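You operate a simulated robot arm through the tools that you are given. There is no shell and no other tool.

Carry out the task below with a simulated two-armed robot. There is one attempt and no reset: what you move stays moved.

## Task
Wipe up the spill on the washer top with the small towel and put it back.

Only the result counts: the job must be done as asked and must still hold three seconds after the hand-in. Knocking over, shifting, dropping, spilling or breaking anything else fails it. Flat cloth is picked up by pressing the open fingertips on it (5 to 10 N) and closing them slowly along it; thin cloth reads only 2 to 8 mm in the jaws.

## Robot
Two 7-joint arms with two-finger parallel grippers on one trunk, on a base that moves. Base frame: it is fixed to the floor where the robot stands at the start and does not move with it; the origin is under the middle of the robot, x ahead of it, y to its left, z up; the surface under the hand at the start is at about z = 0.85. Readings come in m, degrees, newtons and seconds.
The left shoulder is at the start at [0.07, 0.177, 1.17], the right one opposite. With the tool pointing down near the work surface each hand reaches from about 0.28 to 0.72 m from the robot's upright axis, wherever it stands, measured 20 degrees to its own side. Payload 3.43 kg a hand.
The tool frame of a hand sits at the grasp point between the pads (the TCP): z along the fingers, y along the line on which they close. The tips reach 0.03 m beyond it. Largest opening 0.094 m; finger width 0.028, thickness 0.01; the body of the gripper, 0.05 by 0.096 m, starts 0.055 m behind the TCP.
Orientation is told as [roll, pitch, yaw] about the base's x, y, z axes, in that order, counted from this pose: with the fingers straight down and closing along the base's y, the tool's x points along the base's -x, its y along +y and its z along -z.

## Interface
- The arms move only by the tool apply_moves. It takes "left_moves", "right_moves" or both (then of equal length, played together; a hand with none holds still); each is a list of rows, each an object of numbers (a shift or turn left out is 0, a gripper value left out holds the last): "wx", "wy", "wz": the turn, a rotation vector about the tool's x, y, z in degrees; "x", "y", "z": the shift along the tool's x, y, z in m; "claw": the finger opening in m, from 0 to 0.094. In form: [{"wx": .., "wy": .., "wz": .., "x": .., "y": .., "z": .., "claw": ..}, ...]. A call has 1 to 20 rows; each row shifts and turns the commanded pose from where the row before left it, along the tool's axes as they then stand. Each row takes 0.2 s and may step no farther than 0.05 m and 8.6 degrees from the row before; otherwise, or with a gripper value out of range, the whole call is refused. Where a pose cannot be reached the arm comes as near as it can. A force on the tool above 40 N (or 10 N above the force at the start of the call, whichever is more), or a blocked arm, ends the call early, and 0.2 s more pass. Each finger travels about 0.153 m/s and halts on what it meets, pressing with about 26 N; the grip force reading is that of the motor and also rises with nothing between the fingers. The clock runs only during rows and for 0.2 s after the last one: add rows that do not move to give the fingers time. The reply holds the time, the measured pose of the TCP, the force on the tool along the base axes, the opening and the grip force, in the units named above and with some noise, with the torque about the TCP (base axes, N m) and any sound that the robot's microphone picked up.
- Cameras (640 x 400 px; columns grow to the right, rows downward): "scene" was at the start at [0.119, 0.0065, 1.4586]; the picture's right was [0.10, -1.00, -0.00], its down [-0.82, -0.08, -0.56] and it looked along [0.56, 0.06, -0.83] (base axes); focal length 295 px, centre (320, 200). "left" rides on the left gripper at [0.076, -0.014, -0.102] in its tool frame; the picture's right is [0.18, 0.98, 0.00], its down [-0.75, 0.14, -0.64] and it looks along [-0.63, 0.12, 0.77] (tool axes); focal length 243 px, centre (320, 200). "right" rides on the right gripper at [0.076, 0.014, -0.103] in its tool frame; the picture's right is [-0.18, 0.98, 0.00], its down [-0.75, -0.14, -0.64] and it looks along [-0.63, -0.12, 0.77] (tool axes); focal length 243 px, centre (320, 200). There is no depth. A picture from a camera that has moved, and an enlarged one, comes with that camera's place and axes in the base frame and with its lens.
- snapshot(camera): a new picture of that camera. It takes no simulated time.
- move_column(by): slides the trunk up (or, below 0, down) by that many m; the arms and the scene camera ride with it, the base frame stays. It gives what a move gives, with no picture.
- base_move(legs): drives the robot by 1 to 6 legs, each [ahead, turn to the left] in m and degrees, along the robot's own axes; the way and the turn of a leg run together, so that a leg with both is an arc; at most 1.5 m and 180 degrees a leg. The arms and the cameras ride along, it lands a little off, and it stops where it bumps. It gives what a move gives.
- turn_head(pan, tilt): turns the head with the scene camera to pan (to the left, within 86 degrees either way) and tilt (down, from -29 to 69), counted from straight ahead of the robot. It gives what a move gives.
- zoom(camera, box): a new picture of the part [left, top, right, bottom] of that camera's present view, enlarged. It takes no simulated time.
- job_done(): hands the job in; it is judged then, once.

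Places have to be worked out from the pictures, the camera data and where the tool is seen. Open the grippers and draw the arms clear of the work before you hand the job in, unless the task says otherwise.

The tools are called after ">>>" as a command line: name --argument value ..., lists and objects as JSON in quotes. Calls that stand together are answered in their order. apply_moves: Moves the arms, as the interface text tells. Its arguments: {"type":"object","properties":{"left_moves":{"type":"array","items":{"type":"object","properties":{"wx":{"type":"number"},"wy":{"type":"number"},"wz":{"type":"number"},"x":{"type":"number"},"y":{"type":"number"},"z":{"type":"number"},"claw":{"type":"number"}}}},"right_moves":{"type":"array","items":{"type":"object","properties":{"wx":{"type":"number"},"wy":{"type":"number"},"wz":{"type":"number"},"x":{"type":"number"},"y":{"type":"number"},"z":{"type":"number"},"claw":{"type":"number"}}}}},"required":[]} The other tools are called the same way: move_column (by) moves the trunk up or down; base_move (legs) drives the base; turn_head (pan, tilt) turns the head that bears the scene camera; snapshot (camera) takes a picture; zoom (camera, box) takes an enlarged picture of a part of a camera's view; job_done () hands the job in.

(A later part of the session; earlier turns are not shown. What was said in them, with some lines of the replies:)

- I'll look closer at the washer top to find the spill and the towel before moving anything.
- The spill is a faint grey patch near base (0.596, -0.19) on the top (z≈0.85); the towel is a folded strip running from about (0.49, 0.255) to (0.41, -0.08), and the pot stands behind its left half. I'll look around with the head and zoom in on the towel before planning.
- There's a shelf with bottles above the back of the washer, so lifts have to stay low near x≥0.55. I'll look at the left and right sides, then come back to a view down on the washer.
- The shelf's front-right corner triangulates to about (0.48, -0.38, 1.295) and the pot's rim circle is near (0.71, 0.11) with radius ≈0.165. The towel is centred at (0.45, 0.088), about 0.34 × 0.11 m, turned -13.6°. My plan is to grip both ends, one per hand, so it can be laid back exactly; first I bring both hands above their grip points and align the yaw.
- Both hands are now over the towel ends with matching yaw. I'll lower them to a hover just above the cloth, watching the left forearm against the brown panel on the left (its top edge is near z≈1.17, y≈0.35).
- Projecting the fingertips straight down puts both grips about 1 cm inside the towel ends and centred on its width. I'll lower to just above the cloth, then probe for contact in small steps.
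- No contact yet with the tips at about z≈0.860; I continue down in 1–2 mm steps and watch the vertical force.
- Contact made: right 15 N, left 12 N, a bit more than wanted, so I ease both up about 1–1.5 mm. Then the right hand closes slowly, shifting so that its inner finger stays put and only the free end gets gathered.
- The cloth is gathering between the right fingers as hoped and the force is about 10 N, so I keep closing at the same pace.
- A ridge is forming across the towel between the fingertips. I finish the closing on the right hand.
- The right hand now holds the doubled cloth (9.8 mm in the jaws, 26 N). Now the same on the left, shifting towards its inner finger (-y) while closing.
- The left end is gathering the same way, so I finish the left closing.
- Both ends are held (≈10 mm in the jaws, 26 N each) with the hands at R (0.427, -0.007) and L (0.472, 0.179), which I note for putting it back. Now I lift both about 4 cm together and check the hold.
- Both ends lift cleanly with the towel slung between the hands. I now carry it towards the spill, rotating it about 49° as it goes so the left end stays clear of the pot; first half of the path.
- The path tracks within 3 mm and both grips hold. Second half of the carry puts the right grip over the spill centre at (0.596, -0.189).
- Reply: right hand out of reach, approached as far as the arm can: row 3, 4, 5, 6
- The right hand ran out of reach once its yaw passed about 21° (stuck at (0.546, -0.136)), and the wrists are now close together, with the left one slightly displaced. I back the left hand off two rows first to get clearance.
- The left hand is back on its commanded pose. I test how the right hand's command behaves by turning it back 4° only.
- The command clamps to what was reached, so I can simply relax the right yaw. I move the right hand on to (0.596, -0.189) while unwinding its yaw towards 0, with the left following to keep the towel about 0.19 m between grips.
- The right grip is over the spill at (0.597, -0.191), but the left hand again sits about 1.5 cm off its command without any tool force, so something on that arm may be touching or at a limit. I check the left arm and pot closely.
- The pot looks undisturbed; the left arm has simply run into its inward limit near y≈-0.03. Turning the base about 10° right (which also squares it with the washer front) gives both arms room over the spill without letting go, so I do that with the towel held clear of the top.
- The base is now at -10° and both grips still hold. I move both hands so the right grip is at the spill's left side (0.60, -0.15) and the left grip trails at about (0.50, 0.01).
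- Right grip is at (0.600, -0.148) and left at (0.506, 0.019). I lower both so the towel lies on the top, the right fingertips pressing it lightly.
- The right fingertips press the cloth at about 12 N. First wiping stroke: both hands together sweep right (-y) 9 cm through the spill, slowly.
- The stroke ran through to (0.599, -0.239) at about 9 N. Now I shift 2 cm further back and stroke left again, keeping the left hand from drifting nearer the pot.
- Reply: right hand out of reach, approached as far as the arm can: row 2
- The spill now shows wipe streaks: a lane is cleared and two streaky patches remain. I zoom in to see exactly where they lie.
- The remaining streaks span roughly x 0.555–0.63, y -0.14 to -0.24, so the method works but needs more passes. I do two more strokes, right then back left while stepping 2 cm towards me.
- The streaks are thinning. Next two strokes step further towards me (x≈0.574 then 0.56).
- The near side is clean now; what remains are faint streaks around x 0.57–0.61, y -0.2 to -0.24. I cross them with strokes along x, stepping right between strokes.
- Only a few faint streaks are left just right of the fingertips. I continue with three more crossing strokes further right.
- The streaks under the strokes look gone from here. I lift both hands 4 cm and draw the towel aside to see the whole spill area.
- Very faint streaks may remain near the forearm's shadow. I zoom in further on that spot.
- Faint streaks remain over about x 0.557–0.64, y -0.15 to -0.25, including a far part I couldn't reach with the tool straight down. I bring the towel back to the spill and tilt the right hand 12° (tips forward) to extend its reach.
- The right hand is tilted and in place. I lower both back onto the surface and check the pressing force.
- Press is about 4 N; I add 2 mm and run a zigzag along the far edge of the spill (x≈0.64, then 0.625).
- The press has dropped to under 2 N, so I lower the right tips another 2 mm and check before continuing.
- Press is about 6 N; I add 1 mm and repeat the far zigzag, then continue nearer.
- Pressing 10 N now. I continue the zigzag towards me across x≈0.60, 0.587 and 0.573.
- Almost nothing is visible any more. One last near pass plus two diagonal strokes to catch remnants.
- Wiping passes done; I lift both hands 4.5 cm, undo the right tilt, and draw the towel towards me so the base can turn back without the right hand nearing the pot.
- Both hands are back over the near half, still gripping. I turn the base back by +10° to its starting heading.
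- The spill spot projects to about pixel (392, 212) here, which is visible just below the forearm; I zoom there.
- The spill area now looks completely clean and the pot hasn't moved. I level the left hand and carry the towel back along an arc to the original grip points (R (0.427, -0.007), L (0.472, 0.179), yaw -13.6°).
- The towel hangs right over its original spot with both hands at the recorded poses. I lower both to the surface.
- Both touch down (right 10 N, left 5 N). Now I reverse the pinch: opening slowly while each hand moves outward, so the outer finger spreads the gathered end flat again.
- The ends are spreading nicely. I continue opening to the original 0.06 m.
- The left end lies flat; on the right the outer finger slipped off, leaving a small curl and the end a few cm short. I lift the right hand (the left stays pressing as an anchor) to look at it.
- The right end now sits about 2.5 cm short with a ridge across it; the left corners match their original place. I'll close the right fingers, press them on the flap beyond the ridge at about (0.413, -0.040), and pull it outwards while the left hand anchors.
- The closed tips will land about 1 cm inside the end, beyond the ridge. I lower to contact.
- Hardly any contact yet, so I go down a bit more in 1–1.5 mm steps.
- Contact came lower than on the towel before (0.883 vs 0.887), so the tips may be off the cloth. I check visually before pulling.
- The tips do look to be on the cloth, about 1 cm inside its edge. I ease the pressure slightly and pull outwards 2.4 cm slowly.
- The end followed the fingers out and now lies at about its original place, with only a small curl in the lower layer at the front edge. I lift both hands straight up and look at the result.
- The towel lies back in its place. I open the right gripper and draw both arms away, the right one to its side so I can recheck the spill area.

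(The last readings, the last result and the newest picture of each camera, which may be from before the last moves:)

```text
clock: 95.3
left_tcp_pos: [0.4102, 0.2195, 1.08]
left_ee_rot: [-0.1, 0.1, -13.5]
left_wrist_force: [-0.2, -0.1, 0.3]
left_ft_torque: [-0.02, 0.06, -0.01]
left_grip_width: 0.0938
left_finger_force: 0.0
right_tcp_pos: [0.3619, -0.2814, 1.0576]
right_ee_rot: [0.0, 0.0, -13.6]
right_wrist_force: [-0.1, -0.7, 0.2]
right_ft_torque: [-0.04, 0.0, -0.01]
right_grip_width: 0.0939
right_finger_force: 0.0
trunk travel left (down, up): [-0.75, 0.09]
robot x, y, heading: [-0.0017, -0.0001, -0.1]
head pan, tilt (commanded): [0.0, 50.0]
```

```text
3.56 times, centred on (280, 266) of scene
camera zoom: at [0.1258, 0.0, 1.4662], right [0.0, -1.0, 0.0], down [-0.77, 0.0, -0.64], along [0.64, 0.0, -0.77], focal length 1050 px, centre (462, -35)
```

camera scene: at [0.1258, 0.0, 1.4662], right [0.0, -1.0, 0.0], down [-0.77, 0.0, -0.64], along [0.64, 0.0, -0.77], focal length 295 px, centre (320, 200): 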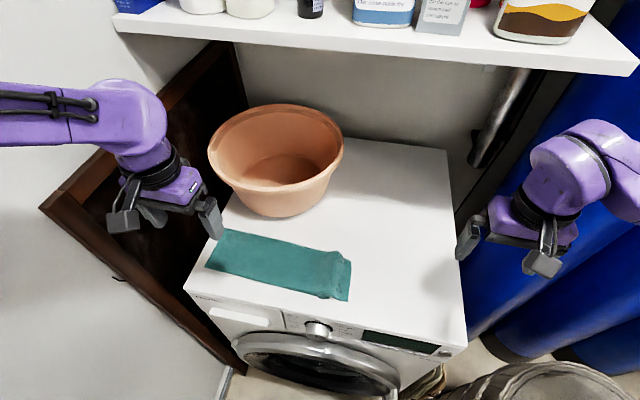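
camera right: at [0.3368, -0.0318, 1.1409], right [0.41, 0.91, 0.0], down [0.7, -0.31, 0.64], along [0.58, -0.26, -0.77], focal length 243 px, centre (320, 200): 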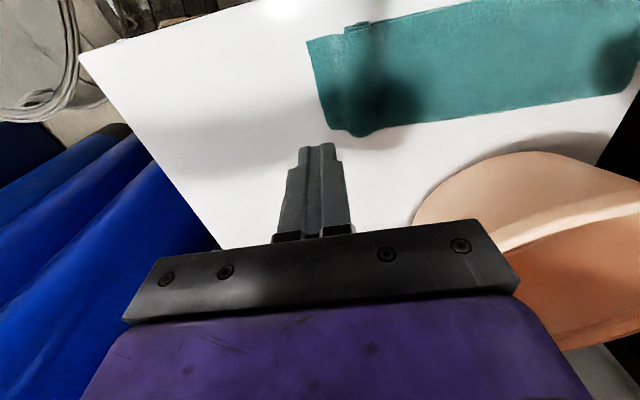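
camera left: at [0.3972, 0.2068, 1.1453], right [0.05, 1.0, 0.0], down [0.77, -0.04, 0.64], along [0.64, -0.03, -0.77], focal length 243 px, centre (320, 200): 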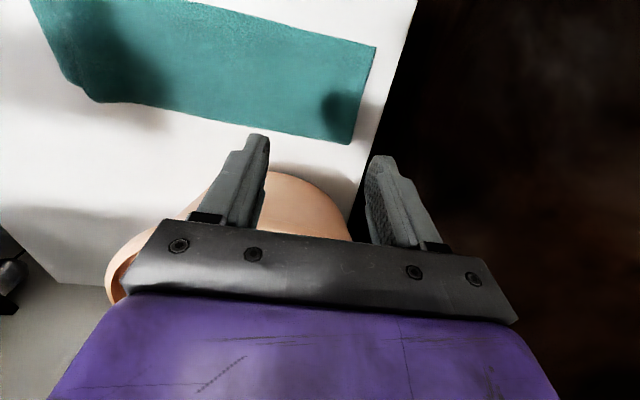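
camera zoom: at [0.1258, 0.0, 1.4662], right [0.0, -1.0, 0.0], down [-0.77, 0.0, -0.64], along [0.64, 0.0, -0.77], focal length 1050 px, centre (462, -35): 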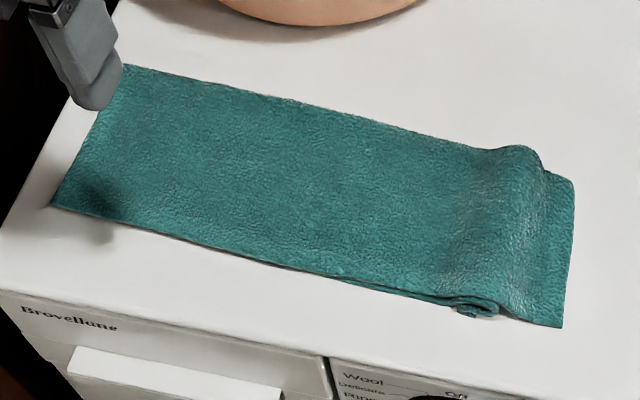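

The towel is back with its corners within about 2 cm of the start. I see a tiny dark mark near (0.638, -0.252) at the shadow's edge, so I zoom in on the wiped area to be sure.

>>> zoom --camera "scene" --box '[390, 186, 438, 216]'

>>> snapshot --camera "right"

>>> turn_head --pan -15 --tilt 45

>>> snapshot --camera "scene"

```text
13.33 times, centred on (414, 201) of scene
camera zoom: at [0.1258, 0.0, 1.4662], right [0.0, -1.0, 0.0], down [-0.77, 0.0, -0.64], along [0.64, 0.0, -0.77], focal length 3936 px, centre (-933, 187)
```

zoom: 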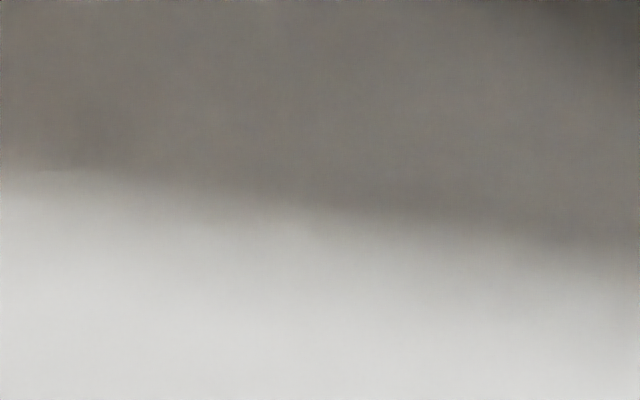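

```text
taken
camera right: at [0.291, -0.2496, 1.1597], right [0.41, 0.91, 0.0], down [0.7, -0.31, 0.64], along [0.58, -0.26, -0.77], focal length 243 px, centre (320, 200)
```

right: 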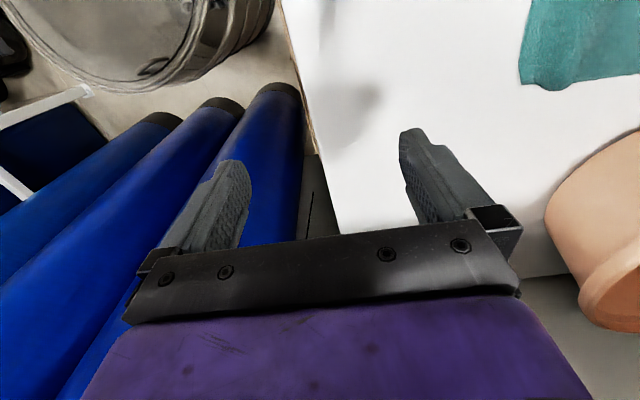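

```text
clock: 96.1
left_tcp_pos: [0.4094, 0.2209, 1.0804]
left_ee_rot: [0.0, 0.0, -13.4]
left_wrist_force: [0.7, 0.4, -0.1]
left_ft_torque: [0.01, 0.01, -0.01]
left_grip_width: 0.0941
left_finger_force: 0.0
right_tcp_pos: [0.3606, -0.2807, 1.0567]
right_ee_rot: [0.0, 0.1, -13.5]
right_wrist_force: [0.7, 0.3, 0.6]
right_ft_torque: [0.0, -0.02, -0.02]
right_grip_width: 0.0942
right_finger_force: 0.1
trunk travel left (down, up): [-0.75, 0.09]
robot x, y, heading: [-0.0008, -0.0003, 0.2]
head pan, tilt (commanded): [-15.0, 45.0]
```

```text
taken
camera scene: at [0.1266, -0.0206, 1.4732], right [-0.26, -0.97, 0.0], down [-0.68, 0.18, -0.71], along [0.68, -0.18, -0.71], focal length 295 px, centre (320, 200)
```

scene: 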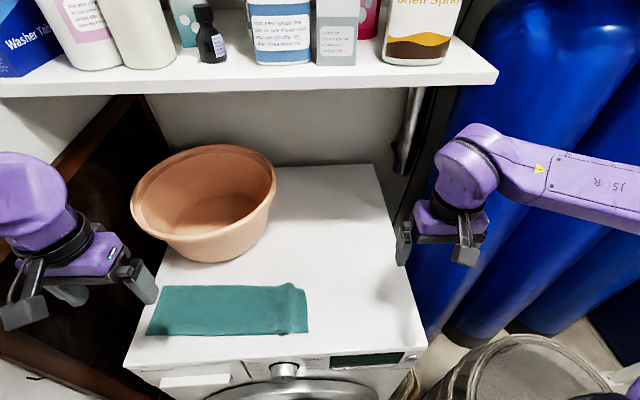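

The spill spot projects near (335, 232) in this view; I zoom in once more there, including the shelf's shadow.

>>> zoom --camera "scene" --box '[295, 195, 391, 255]'

>>> zoom --camera "scene" --box '[320, 205, 368, 235]'

>>> zoom --camera "scene" --box '[140, 260, 330, 350]'

```text
6.67 times, centred on (343, 225) of scene
camera zoom: at [0.1266, -0.0206, 1.4732], right [-0.26, -0.97, 0.0], down [-0.68, 0.18, -0.71], along [0.68, -0.18, -0.71], focal length 1968 px, centre (167, 33)
```

zoom: 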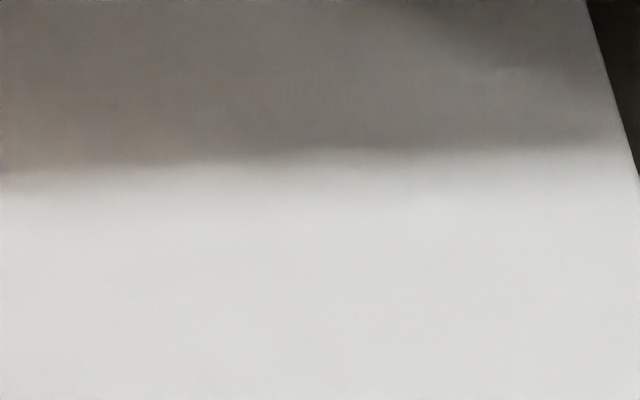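

```text
13.33 times, centred on (344, 220) of scene
camera zoom: at [0.1266, -0.0206, 1.4732], right [-0.26, -0.97, 0.0], down [-0.68, 0.18, -0.71], along [0.68, -0.18, -0.71], focal length 3936 px, centre (0, -67)
```

zoom: 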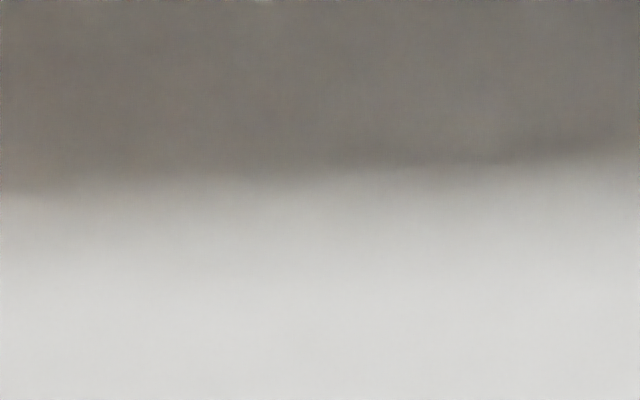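

```text
3.37 times, centred on (235, 305) of scene
camera zoom: at [0.1266, -0.0206, 1.4732], right [-0.26, -0.97, 0.0], down [-0.68, 0.18, -0.71], along [0.68, -0.18, -0.71], focal length 994 px, centre (606, -154)
```

zoom: 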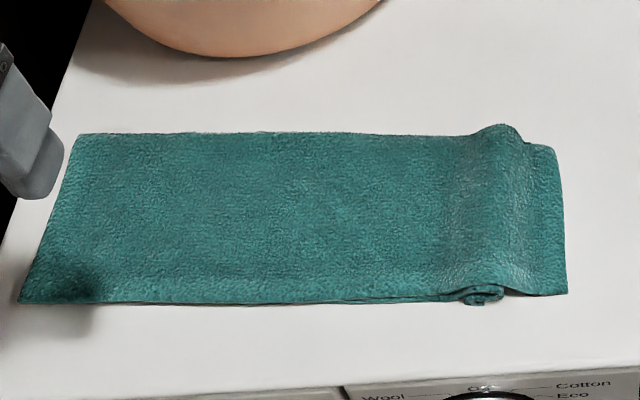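

The wiped area is clean even in the shelf's shadow, the pot and bottles stand as before, and the towel lies in its original place with just a slight fold near its right end. I raise the left hand a little more so that both open grippers are well clear.

>>> apply_moves --left_moves '[{"z": -0.02}, {"z": -0.02, "y": -0.02}, {"y": -0.03}, {}, {}, {}]' --right_moves '[{"z": -0.01}, {"z": -0.01}, {}, {}, {}, {}]'

>>> snapshot --camera "scene"

```text
clock: 97.5
left_tcp_pos: [0.398, 0.1707, 1.1212]
left_ee_rot: [0.1, 0.0, -13.5]
left_wrist_force: [-0.5, 0.6, 0.3]
left_ft_torque: [-0.01, 0.0, 0.02]
left_grip_width: 0.0937
left_finger_force: 0.1
right_tcp_pos: [0.3631, -0.2811, 1.0779]
right_ee_rot: [0.0, 0.0, -13.7]
right_wrist_force: [-1.0, 0.6, -0.1]
right_ft_torque: [0.0, 0.01, 0.05]
right_grip_width: 0.0936
right_finger_force: 0.2
trunk travel left (down, up): [-0.75, 0.09]
robot x, y, heading: [-0.0002, -0.0008, 0.1]
head pan, tilt (commanded): [-15.0, 45.0]
```

```text
taken
camera scene: at [0.1265, -0.0208, 1.4732], right [-0.26, -0.97, 0.0], down [-0.68, 0.18, -0.71], along [0.68, -0.18, -0.71], focal length 295 px, centre (320, 200)
```

scene: 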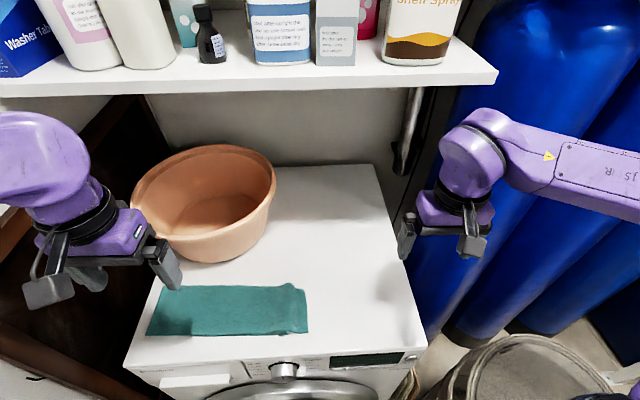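

Both arms are clear with open grippers, the towel rests in its place, the washer top is wiped clean and nothing else has moved. I hand the job in.

>>> job_done

```text
The job is handed in.
```

I wiped up the spill on the washer top and put the towel back where it was. In the last close-up pictures the wiped area shows no trace of the spill, including the part in the shelf's shadow.

- **Towel:** its measured corners are within about 2 cm of where they started. A small fold remains near its right end, and I left it rather than risk shifting the towel again.
- **Everything else:** the pot and the bottles on the shelf look unmoved in the pictures.
- **Robot:** both grippers are open and the arms are clear of the washer top. I turned the base about 10° to reach the spill, then turned it back to its starting heading.
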